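You operate a simulated robot arm through the tools that you are given. There is no shell and no other tool.

The job below is to be done with a simulated two-armed robot. You get a single attempt, and the scene is never put back.

JOB
Get the cream strip ready: push it to its stop and set the blue, purple and yellow boats in place.
Fine: slide the blue boat along to the stop end, not lifting it; purple boat on fields marked 900; yellow boat on the last two fields at the tab end; red and green boats stay.

It is judged by the outcome, as a careful person would: the job done as asked, and still so three seconds after it is handed in. It fails if anything else is knocked over, pushed out of place, dropped, spilled or broken.

ROBOT AND FRAMES
Two 7-joint arms with fingered hands on one trunk that stands fixed in place. Base frame: the origin is at the foot of the trunk, x ahead of it, y to its left, z up; the work surface is at about z = 860. Units: mm, rad, N and s.
The left shoulder is at [60, 152, 1119], the right one opposite. With the tool pointing down near the work surface each hand reaches from about 440 to 820 mm from the base axis, measured 20 degrees to its own side. Payload 3.8 kg a hand.
Tool frame (each hand has its own): the origin (TCP) lies between the finger pads and is the grasp point; the fingertips stand 30 mm ahead of it; z points along the fingers, y is the line along which they close. The gripper opens to 104 mm; its body begins 35 mm behind the TCP. The gripper is a hand of 5 fingers: y runs from the thumb to the fingers, the wrist lies at [-15, -104, -178] in the tool frame.
Orientation is that of the tool frame in the base frame, as a unit quaternion [w, x, y, z]. With the fingers straight down and the wrist toward the robot, the tool's x, y and z point along [0, 1, 0], [1, 0, 0] and [0, 0, -1] of the base frame.

CONTROLS
- The arms move only by the tool play_rows. It takes "left_series", "right_series" or both (then of equal length, played together; a hand with none holds still); each is a list of rows, each a list of 6 numbers: the shift along the base's x, y, z in mm, then the turn, a rotation vector about the base's x, y, z in rad. In form: [[dx, dy, dz, wx, wy, wz], ...]. A call has 1 to 20 rows; each row shifts and turns the commanded pose from where the row before left it. A row lasts 0.2 s, in which the tool goes at most 50 mm and 0.15 rad; a call with a longer step from one row to the next is refused whole. Where a pose cannot be reached the arm comes as near as it can. A force on the tool above 70 N (or 10 N above the force at the start of the call, whichever is more), or a blocked arm, ends the call early, and 0.2 s more pass. In this call time passes only in rows, and 0.2 s behind the last. It gives the time, the measured TCP pose, the force on the tool (base axes), the opening and the grip force at its end, in the units of the frame above (readings bear some noise), with the torque about the TCP (base axes, N m) and any sound that the robot's microphone picked up.
- Cameras (640 x 400 px; columns grow to the right, rows downward): "scene" is now at [161.9, 37.3, 1276.2]; the picture's right is [0.40, -0.91, -0.07], its down [-0.49, -0.15, -0.86] and it looks along [0.77, 0.38, -0.51] (base axes); focal length 215 px, centre (320, 200). "left" rides on the left gripper at [-80, -78, -141] in its tool frame; the picture's right is [-0.78, -0.30, 0.56], its down [0.53, -0.78, 0.33] and it looks along [0.33, 0.56, 0.76] (tool axes); focal length 247 px, centre (320, 200). "right" rides on the right gripper at [80, -78, -141] in its tool frame; the picture's right is [-0.78, 0.30, -0.56], its down [-0.53, -0.78, 0.33] and it looks along [-0.33, 0.56, 0.76] (tool axes); focal length 247 px, centre (320, 200). There is no depth. A picture from a camera that has moved, and an enlarged one, comes with that camera's place and axes in the base frame and with its lens.
- grab_frame(camera): a new picture of that camera. No time passes.
- raise_lower(by): moves the trunk up (or, below 0, down) by that many mm; the arms and the scene camera ride with it, the base frame stays. It gives what a move gives, with no picture.
- move_fingers(index, middle, ring, little, thumb_bend, thumb_turn, hand): sets how far each is bent, from 0 (flat) to 1 (curled in); at 0.3 the hand is open as for a grip, at 0.7 the pads meet at the TCP. One left out holds its place. A second passes; each finger stops where it meets its share of the squeeze, and holds until it gets a number again. It is the only way to open and close the hand. It gives what a move gives, with no picture; readings hold the bend of each and the force on index, middle, ring, little, thumb and palm. thumb_turn goes from beside the hand (0) to across from the fingers (1), as for a grip.
- pan_tilt(pan, tilt): turns the head with the scene camera to pan (to the left, within 1.396 rad either way) and tilt (down, from -0.506 to 1.204), counted from straight ahead of the robot (the tilt from the chest, where the trunk bows). It gives what a move gives.
- zoom(camera, box): a new picture of the part [left, top, right, bottom] of that camera's present view, enlarged. No time passes.
- finish_job(): hands the job in; it is judged then, once.

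Places have to be worked out from the pictures, the camera data and where the tool is seen. Open the grippers and draw the arms clear of the work before you hand the job in, unless the task says otherwise.

The tools are called as name(argument=value, ...) on one line, values as JSON. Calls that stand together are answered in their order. play_rows: Moves the arms, as the interface text tells. Its arguments: {"type":"object","properties":{"left_series":{"type":"array","items":{"type":"array","items":{"type":"number"}}},"right_series":{"type":"array","items":{"type":"array","items":{"type":"number"}}}},"required":[]} The other tools are called the same way: raise_lower (by) moves the trunk up or down; move_fingers (index, middle, ring, little, thumb_bend, thumb_turn, hand) moves the fingers one by one; pan_tilt (pan, tilt) turns the head that bears the scene camera; grab_frame (camera) takes a picture; zoom (camera, box) takes an enlarged picture of a part of a camera's view; finish_job () hands the job in.

At the start:

```text
t: 0.0
left_ee_pos: [423.1, 419.6, 1086.2]
left_orientation: [0.0, 0.708, 0.707, 0.0]
left_contact_force: [0.0, -0.2, -0.1]
left_wrist_torque: [0.04, 0.02, -0.03]
left_grip_width: 103.8
left_gripper_force: 0.1
left_shape: jaw
left_bend: [0.3, 0.3, 0.3, 0.3, 0.3, 0.98]
left_finger forces: [0.1, 0.1, 0.0, 0.0, 0.0, 0.1]
right_ee_pos: [537.7, -35.4, 1167.0]
right_orientation: [0.0, 0.708, 0.706, 0.0]
right_contact_force: [0.8, -0.7, 0.1]
right_wrist_torque: [0.0, 0.0, 0.0]
right_grip_width: 103.8
right_gripper_force: 0.0
right_shape: jaw
right_bend: [0.3, 0.3, 0.3, 0.3, 0.3, 0.98]
right_finger forces: [0.1, 0.0, 0.0, 0.0, 0.0, 0.1]
trunk travel left (down, up): [-200.0, 256.0]
head pan, tilt (commanded): [0.421, 0.38]
```

scene: 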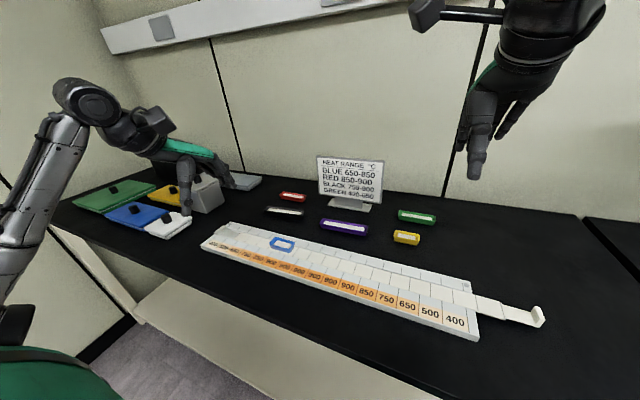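
right: 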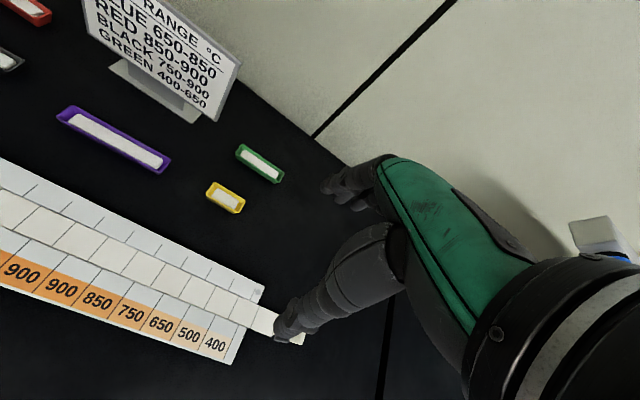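
left: 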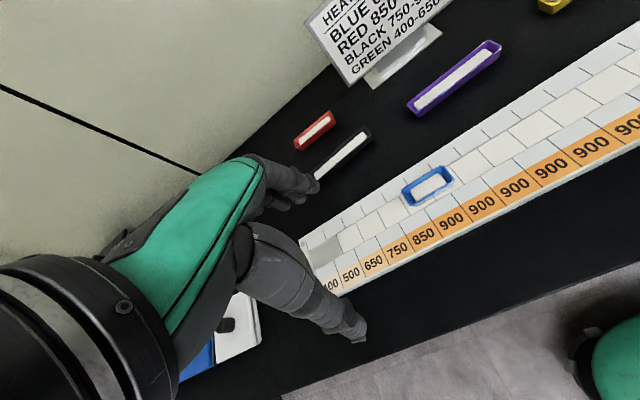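

I start by looking closer at the strip, the boats and the sign to work out the layout.

zoom(camera="scene", box=[190, 200, 370, 312])

zoom(camera="scene", box=[370, 230, 560, 349])

zoom(camera="scene", box=[250, 140, 450, 265])

zoom(camera="left", box=[280, 100, 640, 325])

zoom(camera="right", box=[0, 90, 320, 370])

```text
3.56 times, centred on (280, 256) of scene
camera zoom: at [161.9, 37.3, 1276.2], right [0.4, -0.91, -0.07], down [-0.49, -0.15, -0.86], along [0.77, 0.38, -0.51], focal length 763 px, centre (462, 1)
```

zoom: 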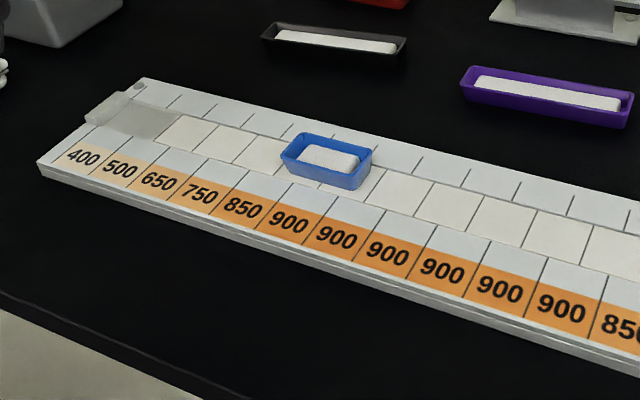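

```text
3.36 times, centred on (465, 290) of scene
camera zoom: at [161.9, 37.3, 1276.2], right [0.4, -0.91, -0.07], down [-0.49, -0.15, -0.86], along [0.77, 0.38, -0.51], focal length 721 px, centre (-167, -101)
```

zoom: 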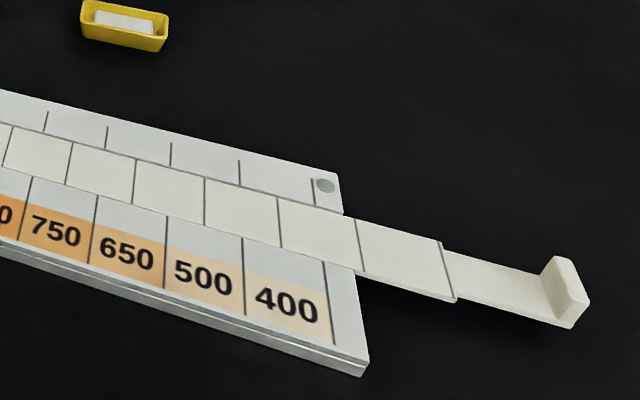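

```text
3.20 times, centred on (350, 202) of scene
camera zoom: at [161.9, 37.3, 1276.2], right [0.4, -0.91, -0.07], down [-0.49, -0.15, -0.86], along [0.77, 0.38, -0.51], focal length 687 px, centre (224, 192)
```

zoom: 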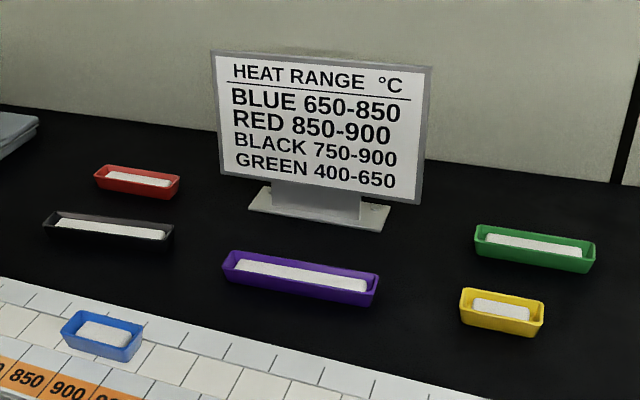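

```text
1.78 times, centred on (460, 212) of left
camera zoom: at [345.6, 341.0, 1226.4], right [-0.3, -0.78, -0.56], down [-0.78, 0.54, -0.33], along [0.56, 0.33, -0.76], focal length 439 px, centre (71, 178)
```

zoom: 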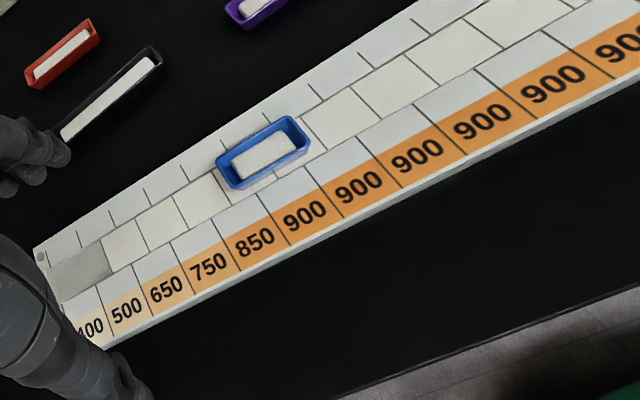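

```text
1.43 times, centred on (160, 230) of right
camera zoom: at [460.2, 45.7, 1310.7], right [0.3, -0.78, 0.56], down [-0.78, -0.53, -0.33], along [0.55, -0.33, -0.76], focal length 353 px, centre (549, 157)
```

zoom: 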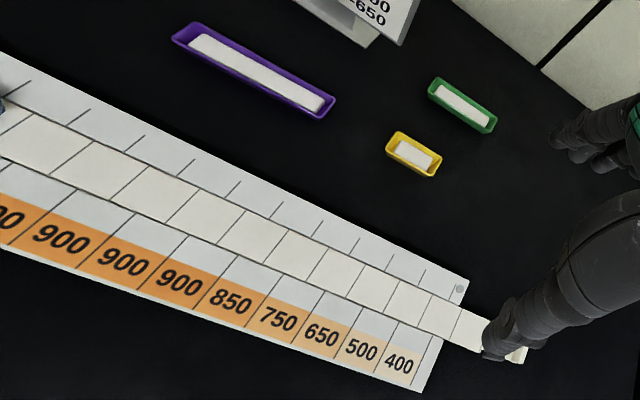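

The board runs along y (about x 433–553, y −104 to 561). The strip's groove is at x≈484–522, with the stop at y≈+550 and the tab lug at y≈−200. I bring the right hand over to the tab side, high up, for a closer look.

play_rows(right_series=[[-8, -40, -20, 0, 0, 0], [-8, -40, -25, 0, 0, 0], [-8, -40, -25, 0, 0, 0], [-8, -40, -25, 0, 0, 0], [-6, -40, -25, 0, 0, 0]])

grab_frame(camera="right")

grab_frame(camera="scene")

```text
t: 1.2
left_ee_pos: [422.1, 419.9, 1086.5]
left_orientation: [0.0, 0.708, 0.706, 0.0]
left_contact_force: [0.2, -1.1, 0.3]
left_wrist_torque: [-0.02, 0.01, 0.0]
left_grip_width: 103.8
left_gripper_force: 0.0
left_shape: jaw
left_bend: [0.3, 0.3, 0.3, 0.3, 0.3, 0.98]
left_finger forces: [0.1, 0.1, 0.1, 0.0, 0.0, 0.1]
right_ee_pos: [499.2, -236.4, 1047.6]
right_orientation: [-0.001, 0.707, 0.707, 0.0]
right_contact_force: [0.4, 0.5, -0.3]
right_wrist_torque: [-0.01, 0.01, 0.01]
right_grip_width: 103.9
right_gripper_force: 0.1
right_shape: jaw
right_bend: [0.3, 0.3, 0.3, 0.3, 0.3, 0.98]
right_finger forces: [0.0, 0.0, 0.0, 0.0, 0.0, 0.0]
trunk travel left (down, up): [-200.0, 256.0]
head pan, tilt (commanded): [0.421, 0.38]
```

```text
taken
camera right: at [420.2, -155.6, 1191.2], right [0.3, -0.78, 0.56], down [-0.78, -0.53, -0.33], along [0.56, -0.33, -0.76], focal length 247 px, centre (320, 200)
```

right: 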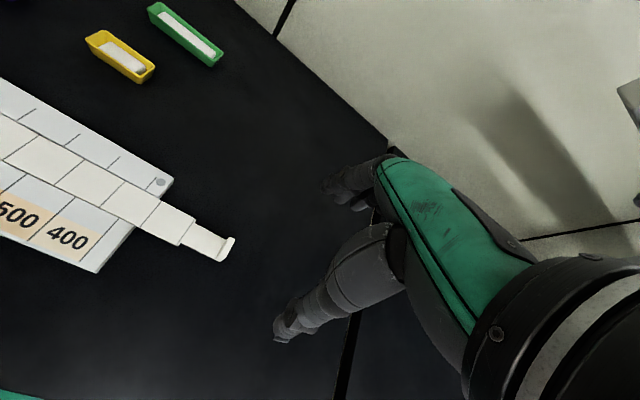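

```text
taken
camera scene: at [161.1, 36.0, 1276.4], right [0.4, -0.91, -0.07], down [-0.49, -0.15, -0.86], along [0.77, 0.38, -0.51], focal length 215 px, centre (320, 200)
```

scene: 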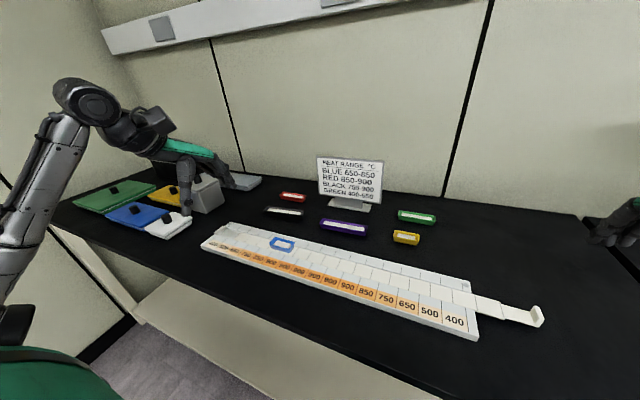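

The tab lug shows clearly now. I enlarge it and the hand to judge the lug's height and where the fingertips are.

zoom(camera="right", box=[100, 160, 260, 280])

zoom(camera="right", box=[240, 130, 480, 360])

pan_tilt(pan=-0.3, tilt=0.6)

grab_frame(camera="scene")

```text
3.33 times, centred on (180, 220) of right
camera zoom: at [420.2, -155.6, 1191.2], right [0.3, -0.78, 0.56], down [-0.78, -0.53, -0.33], along [0.56, -0.33, -0.76], focal length 823 px, centre (787, 133)
```

zoom: 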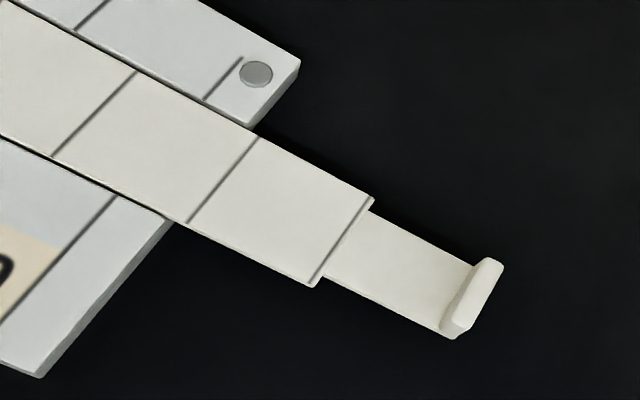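

```text
1.74 times, centred on (360, 245) of right
camera zoom: at [420.2, -155.6, 1191.2], right [0.3, -0.78, 0.56], down [-0.78, -0.53, -0.33], along [0.56, -0.33, -0.76], focal length 430 px, centre (250, 122)
```

zoom: 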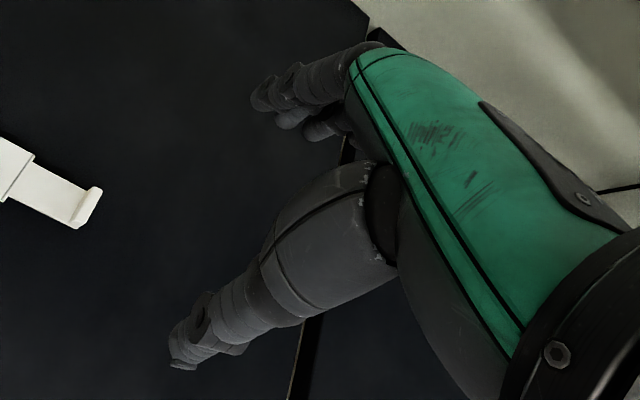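

```text
t: 2.3
left_ee_pos: [423.0, 420.8, 1086.0]
left_orientation: [0.0, 0.707, 0.707, 0.0]
left_contact_force: [0.5, -0.7, 0.8]
left_wrist_torque: [0.0, 0.0, -0.02]
left_grip_width: 103.8
left_gripper_force: 0.1
left_shape: jaw
left_bend: [0.3, 0.3, 0.3, 0.3, 0.3, 0.98]
left_finger forces: [0.1, 0.0, 0.1, 0.1, 0.0, 0.0]
right_ee_pos: [498.4, -234.4, 1047.7]
right_orientation: [0.0, 0.707, 0.707, 0.0]
right_contact_force: [0.6, 0.3, 0.1]
right_wrist_torque: [0.01, 0.0, 0.04]
right_grip_width: 103.7
right_gripper_force: 0.2
right_shape: jaw
right_bend: [0.3, 0.3, 0.3, 0.3, 0.3, 0.98]
right_finger forces: [0.0, 0.0, 0.1, 0.1, 0.0, 0.0]
trunk travel left (down, up): [-200.0, 256.0]
head pan, tilt (commanded): [-0.3, 0.6]
```

```text
taken
camera scene: at [158.0, -26.9, 1256.5], right [-0.29, -0.96, 0.05], down [-0.67, 0.17, -0.72], along [0.68, -0.24, -0.69], focal length 215 px, centre (320, 200)
```

scene: 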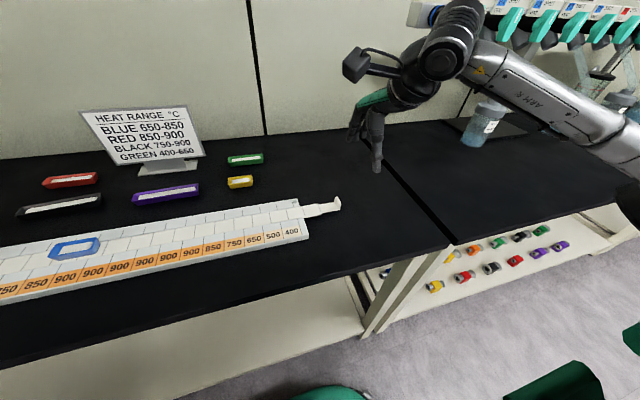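

I zoom the head camera on the tab end for heights.

zoom(camera="scene", box=[260, 170, 400, 258])

zoom(camera="scene", box=[330, 80, 410, 190])

zoom(camera="scene", box=[120, 140, 290, 250])

```text
4.55 times, centred on (330, 214) of scene
camera zoom: at [158.0, -26.9, 1256.5], right [-0.29, -0.96, 0.05], down [-0.67, 0.17, -0.72], along [0.68, -0.24, -0.69], focal length 975 px, centre (274, 136)
```

zoom: 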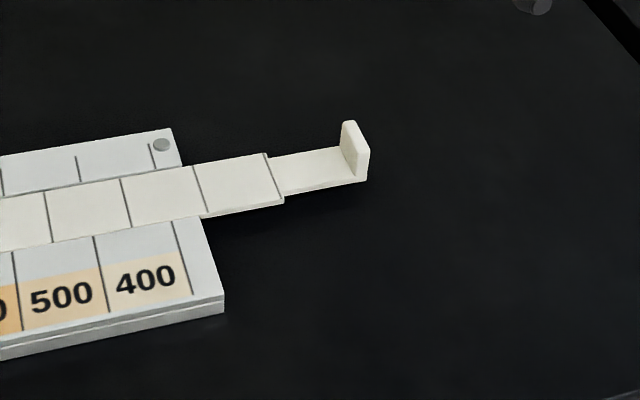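

```text
3.64 times, centred on (370, 135) of scene
camera zoom: at [158.0, -26.9, 1256.5], right [-0.29, -0.96, 0.05], down [-0.67, 0.17, -0.72], along [0.68, -0.24, -0.69], focal length 780 px, centre (138, 436)
```

zoom: 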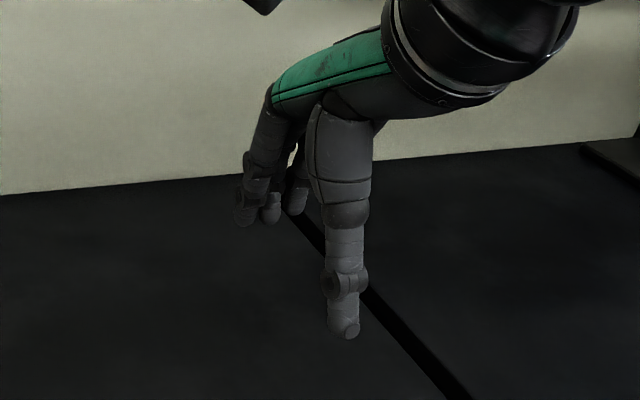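

```text
3.64 times, centred on (205, 195) of scene
camera zoom: at [158.0, -26.9, 1256.5], right [-0.29, -0.96, 0.05], down [-0.67, 0.17, -0.72], along [0.68, -0.24, -0.69], focal length 780 px, centre (738, 218)
```

zoom: 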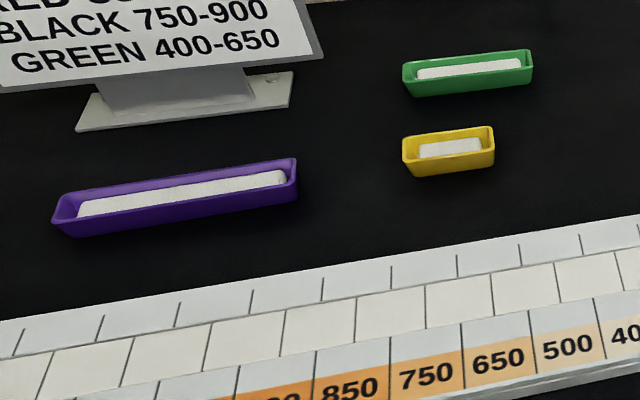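

The lug's outer face sits at about y≈−203, x 494–520, z 868–887; the board's top is z≈875. I close the right hand so the fingertips form one blunt pusher, and check its shape.

move_fingers(hand="right", index=0.68, middle=0.68, ring=0.68, little=0.68, thumb_bend=0.66)

zoom(camera="scene", box=[330, 80, 410, 190])

grab_frame(camera="right")

```text
t: 3.3
left_ee_pos: [422.7, 420.9, 1085.8]
left_orientation: [0.0, 0.708, 0.706, 0.0]
left_contact_force: [-0.1, -0.3, 0.4]
left_wrist_torque: [0.03, 0.01, 0.01]
left_grip_width: 103.8
left_gripper_force: 0.0
left_shape: jaw
left_bend: [0.3, 0.3, 0.3, 0.3, 0.3, 0.98]
left_finger forces: [0.0, 0.0, 0.0, 0.0, 0.1, 0.0]
right_ee_pos: [499.1, -233.4, 1048.6]
right_orientation: [-0.001, 0.707, 0.707, 0.0]
right_contact_force: [0.8, 0.8, -0.5]
right_wrist_torque: [0.01, 0.01, -0.01]
right_grip_width: 8.8
right_gripper_force: 0.1
right_shape: fingers
right_bend: [0.68, 0.68, 0.68, 0.68, 0.66, 0.98]
right_finger forces: [0.1, 0.0, 0.1, 0.1, 0.1, 0.1]
trunk travel left (down, up): [-200.0, 256.0]
head pan, tilt (commanded): [-0.3, 0.6]
```

```text
3.64 times, centred on (370, 135) of scene
camera zoom: at [158.1, -26.9, 1256.5], right [-0.29, -0.96, 0.05], down [-0.67, 0.17, -0.72], along [0.68, -0.24, -0.69], focal length 780 px, centre (138, 436)
```

zoom: 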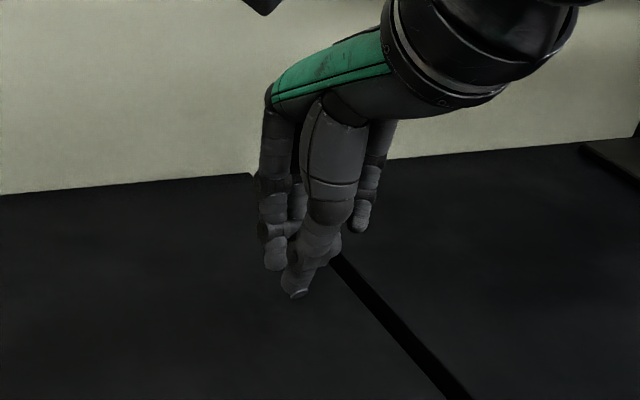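

```text
taken
camera right: at [421.2, -154.1, 1191.4], right [0.29, -0.78, 0.56], down [-0.78, -0.53, -0.33], along [0.55, -0.33, -0.76], focal length 247 px, centre (320, 200)
```

right: 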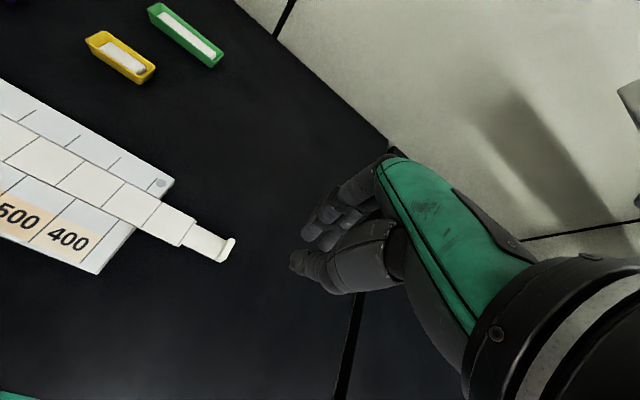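

The tips now form a blunt pusher about 30 mm below the TCP, near y = TCP+5. I lower them beyond the lug (outer side) with clearance, tips at about z≈868.

play_rows(right_series=[[3, -2, -40, 0, 0, 0], [3, 0, -40, 0, 0, 0], [3, 0, -35, 0, 0, 0], [1, 0, -20, 0, 0, 0], [0, 0, -10, 0, 0, 0], [0, 0, -5, 0, 0, 0]])

zoom(camera="scene", box=[260, 160, 420, 260])

grab_frame(camera="right")

```text
t: 4.7
left_ee_pos: [423.1, 420.0, 1085.6]
left_orientation: [0.001, 0.707, 0.707, 0.0]
left_contact_force: [-0.2, 0.7, -0.3]
left_wrist_torque: [0.0, -0.03, 0.01]
left_grip_width: 103.8
left_gripper_force: 0.1
left_shape: jaw
left_bend: [0.3, 0.3, 0.3, 0.3, 0.3, 0.98]
left_finger forces: [0.0, 0.1, 0.1, 0.0, 0.0, 0.1]
right_ee_pos: [509.9, -235.7, 897.6]
right_orientation: [0.0, 0.708, 0.706, 0.0]
right_contact_force: [-0.1, 0.2, -0.2]
right_wrist_torque: [0.03, 0.0, 0.0]
right_grip_width: 8.9
right_gripper_force: 0.1
right_shape: fingers
right_bend: [0.68, 0.68, 0.68, 0.68, 0.66, 0.98]
right_finger forces: [0.1, 0.1, 0.0, 0.0, 0.0, 0.0]
trunk travel left (down, up): [-200.0, 256.0]
head pan, tilt (commanded): [-0.3, 0.6]
```

```text
4.00 times, centred on (340, 210) of scene
camera zoom: at [158.1, -26.9, 1256.5], right [-0.29, -0.96, 0.05], down [-0.67, 0.17, -0.72], along [0.68, -0.24, -0.69], focal length 858 px, centre (240, 160)
```

zoom: 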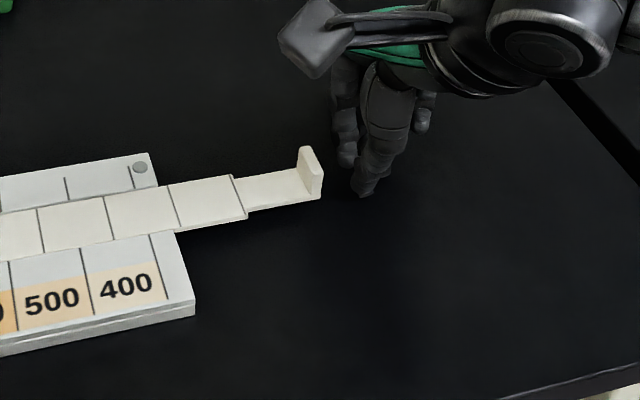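

```text
taken
camera right: at [432.3, -156.1, 1040.7], right [0.29, -0.78, 0.56], down [-0.78, -0.53, -0.33], along [0.55, -0.34, -0.76], focal length 247 px, centre (320, 200)
```

right: 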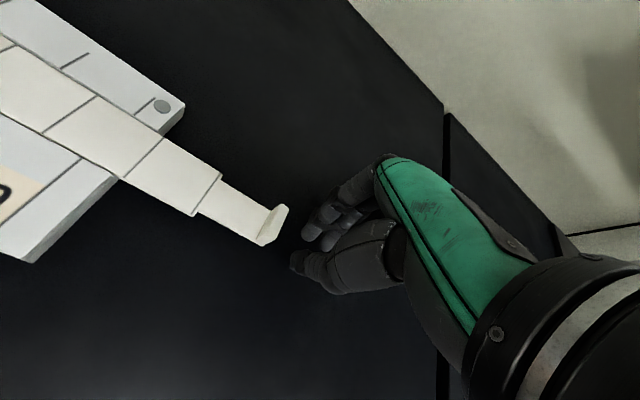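

The pusher lines up with the lug. I push slowly in +y, 50 mm first, so the strip moves about 30 mm, and then check.

play_rows(right_series=[[0, 6, 0, 0, 0, 0], [0, 4, 0, 0, 0, 0], [0, 3, 0, 0, 0, 0], [0, 3, 0, 0, 0, 0], [0, 3, 0, 0, 0, 0], [0, 4, 0, 0, 0, 0], [0, 5, 0, 0, 0, 0], [0, 5, 0, 0, 0, 0], [0, 5, 0, 0, 0, 0], [0, 5, 0, 0, 0, 0], [0, 4, 0, 0, 0, 0], [0, 3, 0, 0, 0, 0]])

zoom(camera="scene", box=[200, 160, 360, 260])

grab_frame(camera="right")

grab_frame(camera="left")

```text
t: 7.3
left_ee_pos: [423.6, 420.2, 1085.6]
left_orientation: [0.0, 0.708, 0.707, -0.001]
left_contact_force: [-0.2, 0.6, 0.1]
left_wrist_torque: [-0.01, 0.02, -0.01]
left_grip_width: 103.7
left_gripper_force: 0.1
left_shape: jaw
left_bend: [0.3, 0.3, 0.3, 0.3, 0.3, 0.98]
left_finger forces: [0.0, 0.0, 0.0, 0.0, 0.1, 0.1]
right_ee_pos: [510.1, -186.4, 897.6]
right_orientation: [0.0, 0.708, 0.706, 0.0]
right_contact_force: [-0.2, -1.8, -0.5]
right_wrist_torque: [0.03, 0.01, 0.02]
right_grip_width: 8.5
right_gripper_force: 0.9
right_shape: fingers
right_bend: [0.68, 0.68, 0.68, 0.68, 0.66, 0.98]
right_finger forces: [0.4, 0.0, 0.0, 0.0, 1.2, 0.1]
trunk travel left (down, up): [-200.0, 256.0]
head pan, tilt (commanded): [-0.3, 0.6]
```

```text
4.00 times, centred on (280, 210) of scene
camera zoom: at [158.1, -27.0, 1256.5], right [-0.29, -0.96, 0.05], down [-0.67, 0.17, -0.72], along [0.68, -0.24, -0.69], focal length 858 px, centre (480, 160)
```

zoom: 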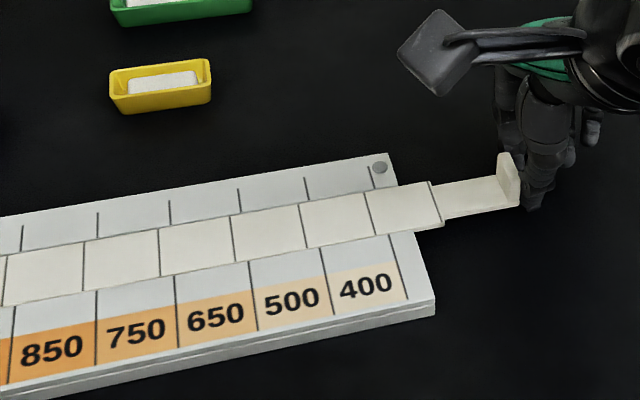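

```text
taken
camera right: at [432.3, -106.3, 1040.7], right [0.29, -0.78, 0.56], down [-0.78, -0.53, -0.33], along [0.55, -0.33, -0.76], focal length 247 px, centre (320, 200)
```

right: 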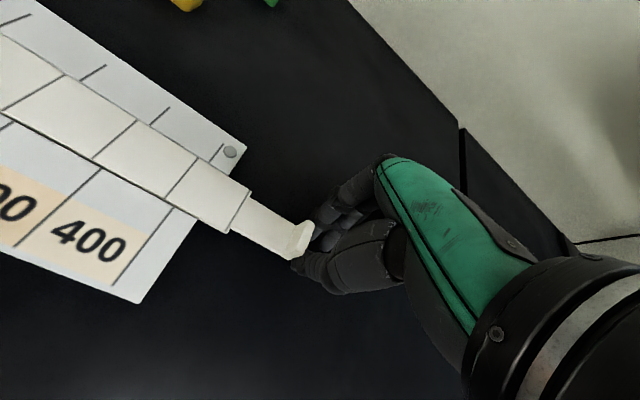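

```text
taken
camera left: at [345.6, 340.8, 1226.4], right [-0.3, -0.78, -0.56], down [-0.78, 0.54, -0.33], along [0.56, 0.33, -0.76], focal length 247 px, centre (320, 200)
```

left: 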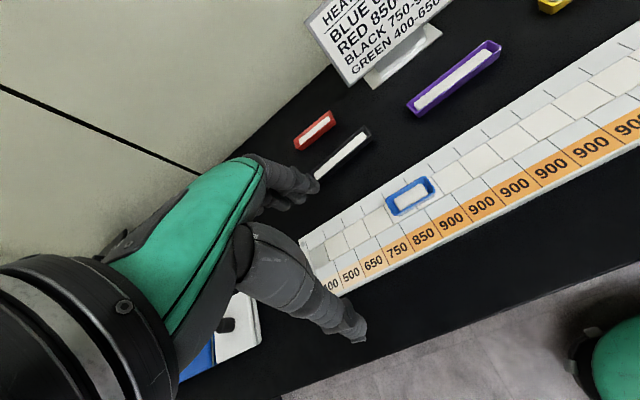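

The strip moves freely at about 2 N and the blue boat rides along. About 30 mm are left, so I push 24 mm more and check again.

play_rows(right_series=[[0, 4, 0, 0, 0, 0], [0, 5, 0, 0, 0, 0], [0, 5, 0, 0, 0, 0], [0, 4, 0, 0, 0, 0], [0, 3, 0, 0, 0, 0], [0, 3, 0, 0, 0, 0]])

zoom(camera="scene", box=[200, 160, 360, 260])

zoom(camera="left", box=[280, 140, 480, 300])

```text
t: 8.7
left_ee_pos: [422.0, 419.4, 1086.6]
left_orientation: [0.0, 0.708, 0.707, 0.0]
left_contact_force: [-0.4, 0.8, -0.5]
left_wrist_torque: [0.02, 0.0, -0.01]
left_grip_width: 103.8
left_gripper_force: 0.1
left_shape: jaw
left_bend: [0.3, 0.3, 0.3, 0.3, 0.3, 0.98]
left_finger forces: [0.0, 0.1, 0.0, 0.0, 0.0, 0.1]
right_ee_pos: [509.5, -162.7, 897.8]
right_orientation: [0.001, 0.708, 0.706, 0.0]
right_contact_force: [-0.4, -1.9, 0.5]
right_wrist_torque: [-0.04, 0.0, 0.02]
right_grip_width: 8.7
right_gripper_force: 0.4
right_shape: fingers
right_bend: [0.68, 0.68, 0.68, 0.68, 0.66, 0.98]
right_finger forces: [0.5, 0.0, 0.1, 0.0, 1.2, 0.0]
trunk travel left (down, up): [-200.0, 256.0]
head pan, tilt (commanded): [-0.3, 0.6]
```

```text
4.00 times, centred on (280, 210) of scene
camera zoom: at [158.1, -27.0, 1256.5], right [-0.29, -0.96, 0.05], down [-0.67, 0.17, -0.72], along [0.68, -0.24, -0.69], focal length 858 px, centre (480, 160)
```

zoom: 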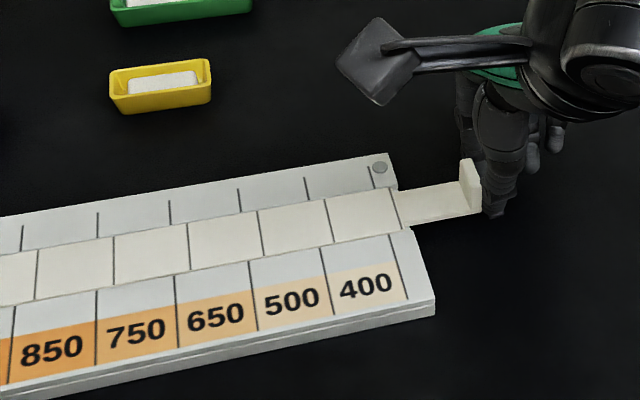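

```text
2.50 times, centred on (380, 220) of left
camera zoom: at [345.6, 340.8, 1226.5], right [-0.3, -0.78, -0.56], down [-0.78, 0.54, -0.33], along [0.56, 0.33, -0.76], focal length 617 px, centre (170, 150)
```

zoom: 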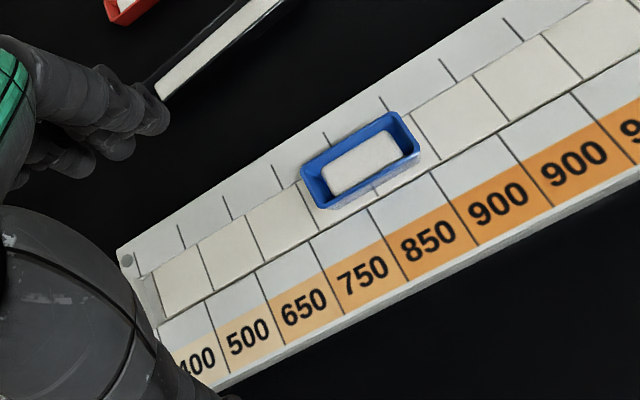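

Roughly 8–12 mm remain. I continue in 2 mm steps, watching the force rise at the stop.

play_rows(right_series=[[0, 2, 0, 0, 0, 0], [0, 2, 0, 0, 0, 0], [0, 2, 0, 0, 0, 0]])

zoom(camera="scene", box=[260, 170, 340, 240])

zoom(camera="left", box=[290, 200, 370, 290])

```text
t: 9.5
left_ee_pos: [422.5, 420.3, 1087.0]
left_orientation: [0.0, 0.708, 0.707, 0.001]
left_contact_force: [0.0, 0.2, 0.0]
left_wrist_torque: [-0.01, 0.03, -0.02]
left_grip_width: 104.1
left_gripper_force: 0.0
left_shape: jaw
left_bend: [0.3, 0.3, 0.3, 0.3, 0.3, 0.98]
left_finger forces: [0.0, 0.0, 0.0, 0.0, 0.1, 0.0]
right_ee_pos: [509.8, -156.5, 897.4]
right_orientation: [-0.001, 0.708, 0.707, 0.0]
right_contact_force: [0.3, -1.1, 0.2]
right_wrist_torque: [-0.01, 0.0, 0.02]
right_grip_width: 8.5
right_gripper_force: 0.8
right_shape: fingers
right_bend: [0.68, 0.68, 0.68, 0.68, 0.66, 0.98]
right_finger forces: [0.5, 0.1, 0.0, 0.0, 1.1, 0.1]
trunk travel left (down, up): [-200.0, 256.0]
head pan, tilt (commanded): [-0.3, 0.6]
```

```text
5.71 times, centred on (300, 205) of scene
camera zoom: at [158.1, -27.0, 1256.5], right [-0.29, -0.96, 0.05], down [-0.67, 0.17, -0.72], along [0.68, -0.24, -0.69], focal length 1226 px, centre (434, 171)
```

zoom: 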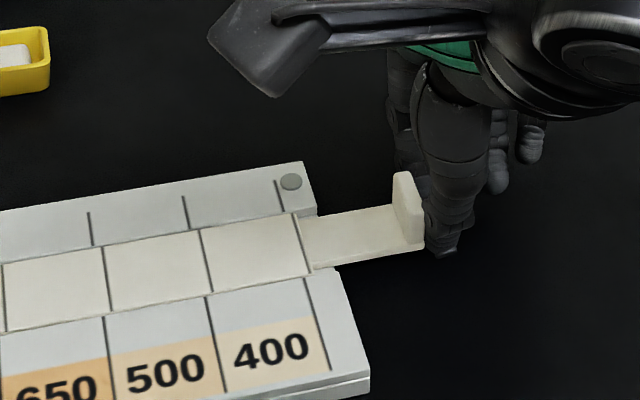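

```text
4.44 times, centred on (330, 245) of left
camera zoom: at [345.6, 340.8, 1226.4], right [-0.3, -0.78, -0.56], down [-0.78, 0.54, -0.33], along [0.56, 0.33, -0.76], focal length 1098 px, centre (276, 0)
```

zoom: 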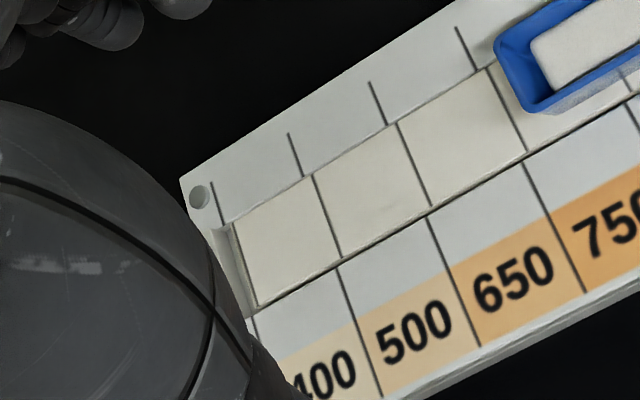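

A small gap of a few mm to the stop is still visible. I go on with 1.5 mm steps.

play_rows(right_series=[[0, 1.5, 0, 0, 0, 0], [0, 1.5, 0, 0, 0, 0]])

zoom(camera="left", box=[290, 200, 370, 290])

```text
t: 10.1
left_ee_pos: [422.4, 420.0, 1085.3]
left_orientation: [-0.001, 0.708, 0.706, 0.0]
left_contact_force: [0.2, 0.7, -0.6]
left_wrist_torque: [-0.02, 0.02, 0.03]
left_grip_width: 103.7
left_gripper_force: 0.0
left_shape: jaw
left_bend: [0.3, 0.3, 0.3, 0.3, 0.3, 0.98]
left_finger forces: [0.0, 0.1, 0.0, 0.1, 0.1, 0.1]
right_ee_pos: [510.3, -153.4, 897.0]
right_orientation: [-0.001, 0.708, 0.706, 0.0]
right_contact_force: [0.3, -1.7, 0.1]
right_wrist_torque: [0.02, 0.02, 0.0]
right_grip_width: 8.8
right_gripper_force: 0.8
right_shape: fingers
right_bend: [0.68, 0.68, 0.68, 0.68, 0.66, 0.98]
right_finger forces: [0.5, 0.0, 0.0, 0.1, 0.9, 0.0]
trunk travel left (down, up): [-200.0, 256.0]
head pan, tilt (commanded): [-0.3, 0.6]
```

```text
4.44 times, centred on (330, 245) of left
camera zoom: at [345.6, 340.7, 1226.5], right [-0.3, -0.78, -0.56], down [-0.78, 0.54, -0.33], along [0.56, 0.33, -0.76], focal length 1098 px, centre (276, 0)
```

zoom: 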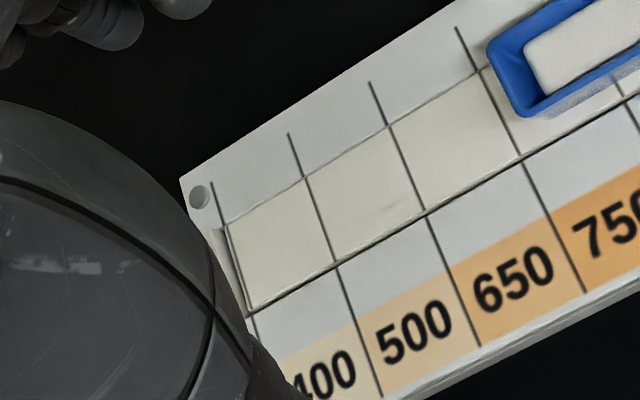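

The cell lines nearly meet the board ticks; the force is still free sliding. I push 1 mm steps until the stop is felt.

play_rows(right_series=[[0, 1, 0, 0, 0, 0], [0, 1, 0, 0, 0, 0]])

zoom(camera="left", box=[290, 200, 370, 290])

```text
t: 10.7
left_ee_pos: [423.7, 420.2, 1086.1]
left_orientation: [0.001, 0.708, 0.706, -0.001]
left_contact_force: [-0.8, 0.5, 0.4]
left_wrist_torque: [-0.01, -0.01, 0.01]
left_grip_width: 103.6
left_gripper_force: 0.1
left_shape: jaw
left_bend: [0.3, 0.3, 0.3, 0.3, 0.3, 0.98]
left_finger forces: [0.0, 0.0, 0.0, 0.0, 0.0, 0.0]
right_ee_pos: [509.8, -152.9, 896.8]
right_orientation: [-0.001, 0.707, 0.707, 0.0]
right_contact_force: [0.0, -2.4, 0.8]
right_wrist_torque: [-0.04, -0.02, 0.01]
right_grip_width: 8.5
right_gripper_force: 1.1
right_shape: fingers
right_bend: [0.68, 0.68, 0.68, 0.68, 0.66, 0.98]
right_finger forces: [0.9, 0.0, 0.0, 0.0, 1.5, 0.1]
trunk travel left (down, up): [-200.0, 256.0]
head pan, tilt (commanded): [-0.3, 0.6]
```

```text
4.44 times, centred on (330, 245) of left
camera zoom: at [345.6, 340.5, 1226.6], right [-0.3, -0.78, -0.56], down [-0.78, 0.54, -0.33], along [0.56, 0.33, -0.76], focal length 1098 px, centre (276, 0)
```

zoom: 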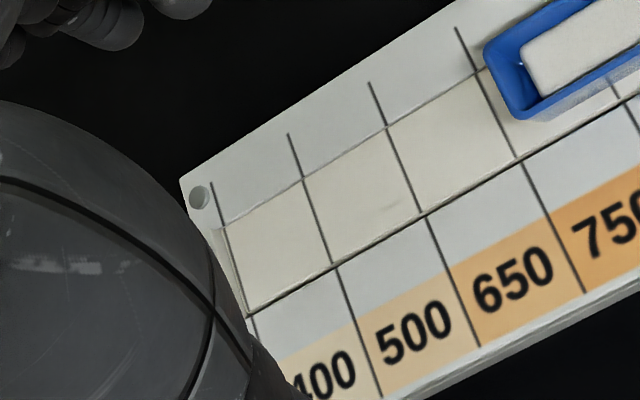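

The force rises slightly and the strip moved less; likely at the stop. I press 2 mm more to confirm.

play_rows(right_series=[[0, 1, 0, 0, 0, 0], [0, 1, 0, 0, 0, 0]])

zoom(camera="left", box=[290, 200, 370, 290])

zoom(camera="scene", box=[260, 170, 340, 240])

```text
t: 11.3
left_ee_pos: [423.5, 419.1, 1085.2]
left_orientation: [0.0, 0.708, 0.707, 0.0]
left_contact_force: [0.2, -0.7, 0.3]
left_wrist_torque: [0.02, 0.02, 0.0]
left_grip_width: 103.9
left_gripper_force: 0.0
left_shape: jaw
left_bend: [0.3, 0.3, 0.3, 0.3, 0.3, 0.98]
left_finger forces: [0.0, 0.0, 0.1, 0.1, 0.0, 0.0]
right_ee_pos: [509.3, -151.9, 896.8]
right_orientation: [0.0, 0.708, 0.706, 0.0]
right_contact_force: [-0.4, -6.1, 1.3]
right_wrist_torque: [-0.1, 0.02, 0.0]
right_grip_width: 8.7
right_gripper_force: 3.0
right_shape: fingers
right_bend: [0.68, 0.68, 0.68, 0.68, 0.66, 0.99]
right_finger forces: [3.7, 0.0, 0.1, 0.1, 2.9, 0.1]
trunk travel left (down, up): [-200.0, 256.0]
head pan, tilt (commanded): [-0.3, 0.6]
```

```text
4.44 times, centred on (330, 245) of left
camera zoom: at [345.6, 339.7, 1226.8], right [-0.3, -0.78, -0.56], down [-0.78, 0.54, -0.33], along [0.56, 0.33, -0.76], focal length 1098 px, centre (276, 0)
```

zoom: 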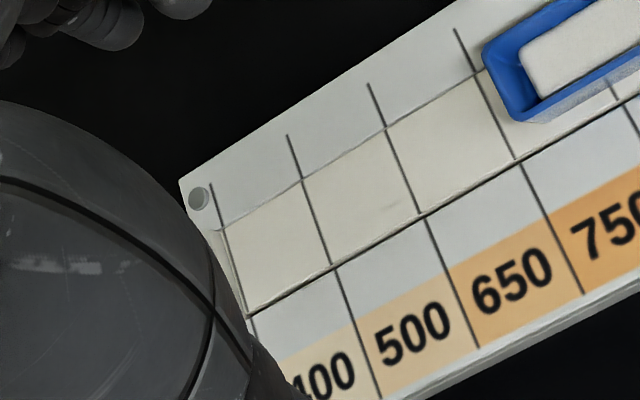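

```text
5.71 times, centred on (300, 205) of scene
camera zoom: at [158.0, -28.1, 1256.5], right [-0.29, -0.96, 0.05], down [-0.67, 0.17, -0.72], along [0.68, -0.24, -0.69], focal length 1226 px, centre (434, 171)
```

zoom: 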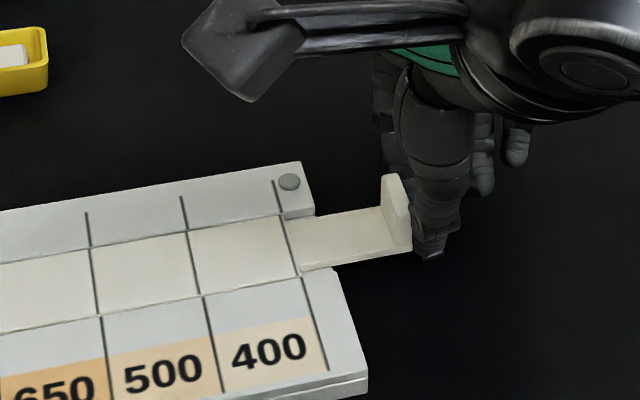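

The force rose to 6 N with the strip no longer moving, and its cell lines meet the board ticks: it is against the stop. I back the right hand off the lug and lift it away.

play_rows(right_series=[[0, -6, 0, 0, 0, 0], [0, -15, 0, 0, 0, 0], [0, -25, 0, 0, 0, 0], [0, -20, 20, 0, 0, 0], [0, -10, 40, 0, 0, 0], [0, 0, 45, 0, 0, 0], [0, 0, 45, 0, 0, 0]])

zoom(camera="scene", box=[200, 160, 360, 260])

zoom(camera="left", box=[280, 140, 480, 300])

```text
t: 12.9
left_ee_pos: [421.7, 421.0, 1086.0]
left_orientation: [0.0, 0.708, 0.707, 0.001]
left_contact_force: [-0.3, 0.0, -0.2]
left_wrist_torque: [0.02, -0.01, 0.02]
left_grip_width: 103.8
left_gripper_force: 0.1
left_shape: jaw
left_bend: [0.3, 0.3, 0.3, 0.3, 0.3, 0.98]
left_finger forces: [0.0, 0.0, 0.0, 0.1, 0.0, 0.0]
right_ee_pos: [509.1, -225.5, 1049.0]
right_orientation: [-0.001, 0.708, 0.706, -0.001]
right_contact_force: [-0.3, -0.5, -0.4]
right_wrist_torque: [0.02, 0.01, 0.0]
right_grip_width: 8.5
right_gripper_force: 0.2
right_shape: fingers
right_bend: [0.68, 0.68, 0.68, 0.68, 0.66, 0.98]
right_finger forces: [0.0, 0.0, 0.0, 0.1, 0.1, 0.1]
trunk travel left (down, up): [-200.0, 256.0]
head pan, tilt (commanded): [-0.3, 0.6]
```

```text
4.00 times, centred on (280, 210) of scene
camera zoom: at [157.9, -26.4, 1256.5], right [-0.29, -0.96, 0.05], down [-0.67, 0.17, -0.72], along [0.68, -0.24, -0.69], focal length 858 px, centre (480, 160)
```

zoom: 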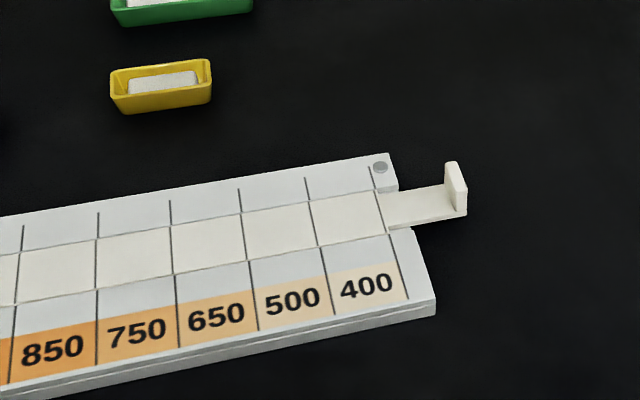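

```text
2.50 times, centred on (380, 220) of left
camera zoom: at [345.5, 341.3, 1226.4], right [-0.3, -0.78, -0.56], down [-0.78, 0.54, -0.33], along [0.56, 0.33, -0.76], focal length 617 px, centre (170, 150)
```

zoom: 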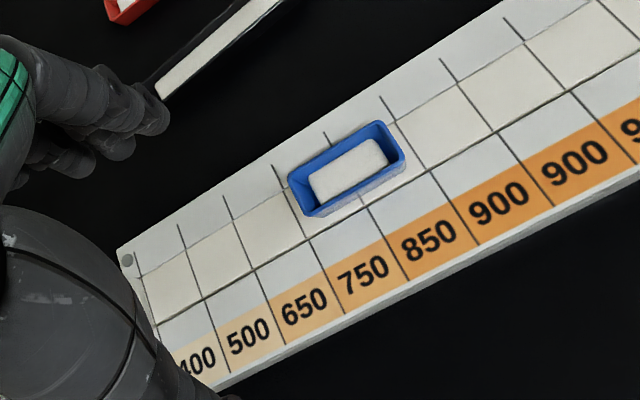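

The strip is fully home. The blue boat now spans about y 355–418 at x≈493–520. To slide it I'll use the backs of the left fingers as a wide pusher, so I turn the left hand 90° about vertical (wrist toward −y) in free air.

play_rows(left_series=[[7.5, -11, -2, 0, 0, 0.1428], [7.5, -11, -2, 0, 0, 0.1428], [7.5, -11, -2, 0, 0, 0.1428], [7.5, -11, -2, 0, 0, 0.1428], [7.5, -11, -2, 0, 0, 0.1428], [7.5, -11, -2, 0, 0, 0.1428], [7.5, -11, -2, 0, 0, 0.1428], [7.5, -11, -2, 0, 0, 0.1428], [7.5, -11, -2, 0, 0, 0.1428], [7.5, -11, -2, 0, 0, 0.1428], [7.5, -11, -2, 0, 0, 0.1428]])

move_fingers(hand="left", index=0.6, middle=0.6, ring=0.6, little=0.6, thumb_bend=0.5)

pan_tilt(pan=0.5, tilt=0.5)

grab_frame(camera="scene")

grab_frame(camera="left")

```text
t: 15.3
left_ee_pos: [506.1, 298.5, 1064.3]
left_orientation: [0.0, -0.001, 1.0, 0.001]
left_contact_force: [0.0, 0.4, -0.2]
left_wrist_torque: [-0.01, -0.04, -0.02]
left_grip_width: 103.9
left_gripper_force: 0.1
left_shape: jaw
left_bend: [0.3, 0.3, 0.3, 0.3, 0.3, 0.98]
left_finger forces: [0.1, 0.0, 0.0, 0.0, 0.0, 0.0]
right_ee_pos: [510.7, -227.0, 1047.8]
right_orientation: [-0.001, 0.707, 0.707, 0.0]
right_contact_force: [-1.1, -0.3, -0.5]
right_wrist_torque: [-0.02, 0.01, -0.04]
right_grip_width: 8.7
right_gripper_force: 0.1
right_shape: fingers
right_bend: [0.68, 0.68, 0.68, 0.68, 0.66, 0.98]
right_finger forces: [0.1, 0.0, 0.0, 0.1, 0.0, 0.0]
trunk travel left (down, up): [-200.0, 256.0]
head pan, tilt (commanded): [-0.3, 0.6]
```

```text
t: 16.3
left_ee_pos: [504.9, 299.7, 1064.8]
left_orientation: [0.0, 0.001, 1.0, 0.0]
left_contact_force: [1.1, -0.5, 0.3]
left_wrist_torque: [-0.02, 0.01, 0.01]
left_grip_width: 39.6
left_gripper_force: 0.0
left_shape: fingers
left_bend: [0.6, 0.6, 0.6, 0.6, 0.5, 0.98]
left_finger forces: [0.0, 0.1, 0.1, 0.0, 0.1, 0.0]
right_ee_pos: [509.9, -225.4, 1047.2]
right_orientation: [0.0, 0.708, 0.706, 0.0]
right_contact_force: [0.7, 0.1, 0.1]
right_wrist_torque: [0.0, -0.01, 0.03]
right_grip_width: 8.6
right_gripper_force: 0.1
right_shape: fingers
right_bend: [0.68, 0.68, 0.68, 0.68, 0.66, 0.98]
right_finger forces: [0.0, 0.1, 0.1, 0.1, 0.0, 0.0]
trunk travel left (down, up): [-200.0, 256.0]
head pan, tilt (commanded): [-0.3, 0.6]
```

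```text
t: 17.4
left_ee_pos: [504.9, 299.2, 1064.2]
left_orientation: [0.0, 0.001, 1.0, 0.0]
left_contact_force: [-0.5, 0.3, -0.3]
left_wrist_torque: [-0.02, -0.01, 0.0]
left_grip_width: 39.5
left_gripper_force: 0.1
left_shape: fingers
left_bend: [0.6, 0.6, 0.6, 0.6, 0.5, 0.98]
left_finger forces: [0.0, 0.0, 0.0, 0.0, 0.0, 0.0]
right_ee_pos: [510.0, -225.5, 1048.6]
right_orientation: [0.0, 0.708, 0.707, 0.0]
right_contact_force: [0.2, -0.5, 0.5]
right_wrist_torque: [0.01, -0.01, 0.01]
right_grip_width: 8.8
right_gripper_force: 0.0
right_shape: fingers
right_bend: [0.68, 0.68, 0.68, 0.68, 0.66, 0.98]
right_finger forces: [0.1, 0.1, 0.0, 0.0, 0.0, 0.1]
trunk travel left (down, up): [-200.0, 256.0]
head pan, tilt (commanded): [0.499, 0.499]
```

```text
taken
camera scene: at [155.3, 42.7, 1266.2], right [0.47, -0.88, -0.08], down [-0.57, -0.23, -0.79], along [0.68, 0.42, -0.6], focal length 215 px, centre (320, 200)
```

scene: 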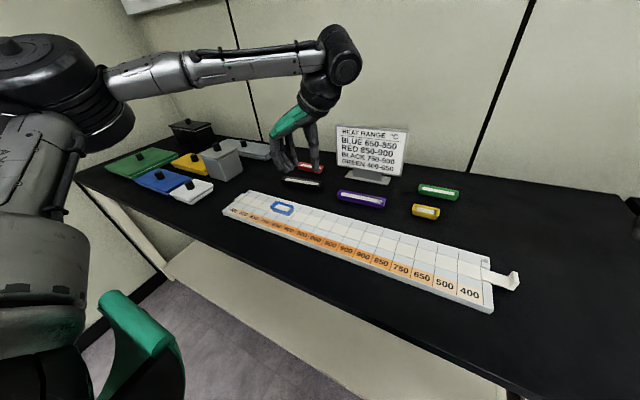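

```text
taken
camera left: at [586.0, 221.6, 1204.4], right [0.78, -0.3, -0.56], down [-0.54, -0.78, -0.33], along [-0.33, 0.56, -0.76], focal length 247 px, centre (320, 200)
```

left: 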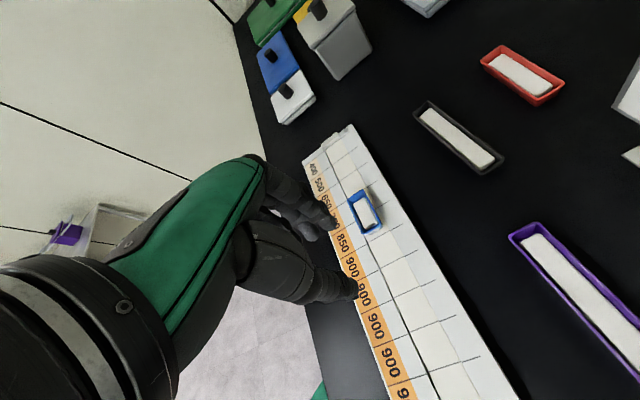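

The 90° pose is reachable. I zoom in on the hand and the boat to locate the fingertips.

zoom(camera="scene", box=[230, 90, 370, 220])

zoom(camera="left", box=[220, 120, 420, 320])

```text
3.08 times, centred on (300, 155) of scene
camera zoom: at [155.3, 42.7, 1266.2], right [0.47, -0.88, -0.08], down [-0.57, -0.23, -0.79], along [0.68, 0.42, -0.6], focal length 660 px, centre (382, 338)
```

zoom: 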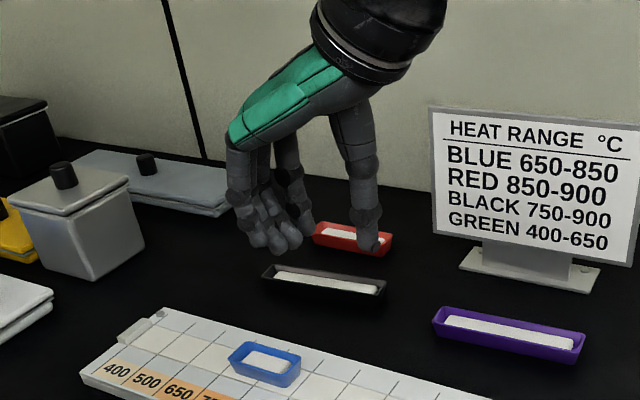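

```text
2.00 times, centred on (320, 220) of left
camera zoom: at [586.0, 221.6, 1204.4], right [0.78, -0.3, -0.56], down [-0.54, -0.78, -0.33], along [-0.33, 0.56, -0.76], focal length 494 px, centre (320, 160)
```

zoom: 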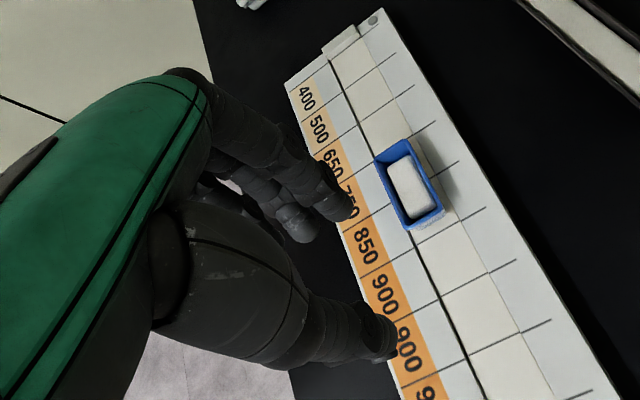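

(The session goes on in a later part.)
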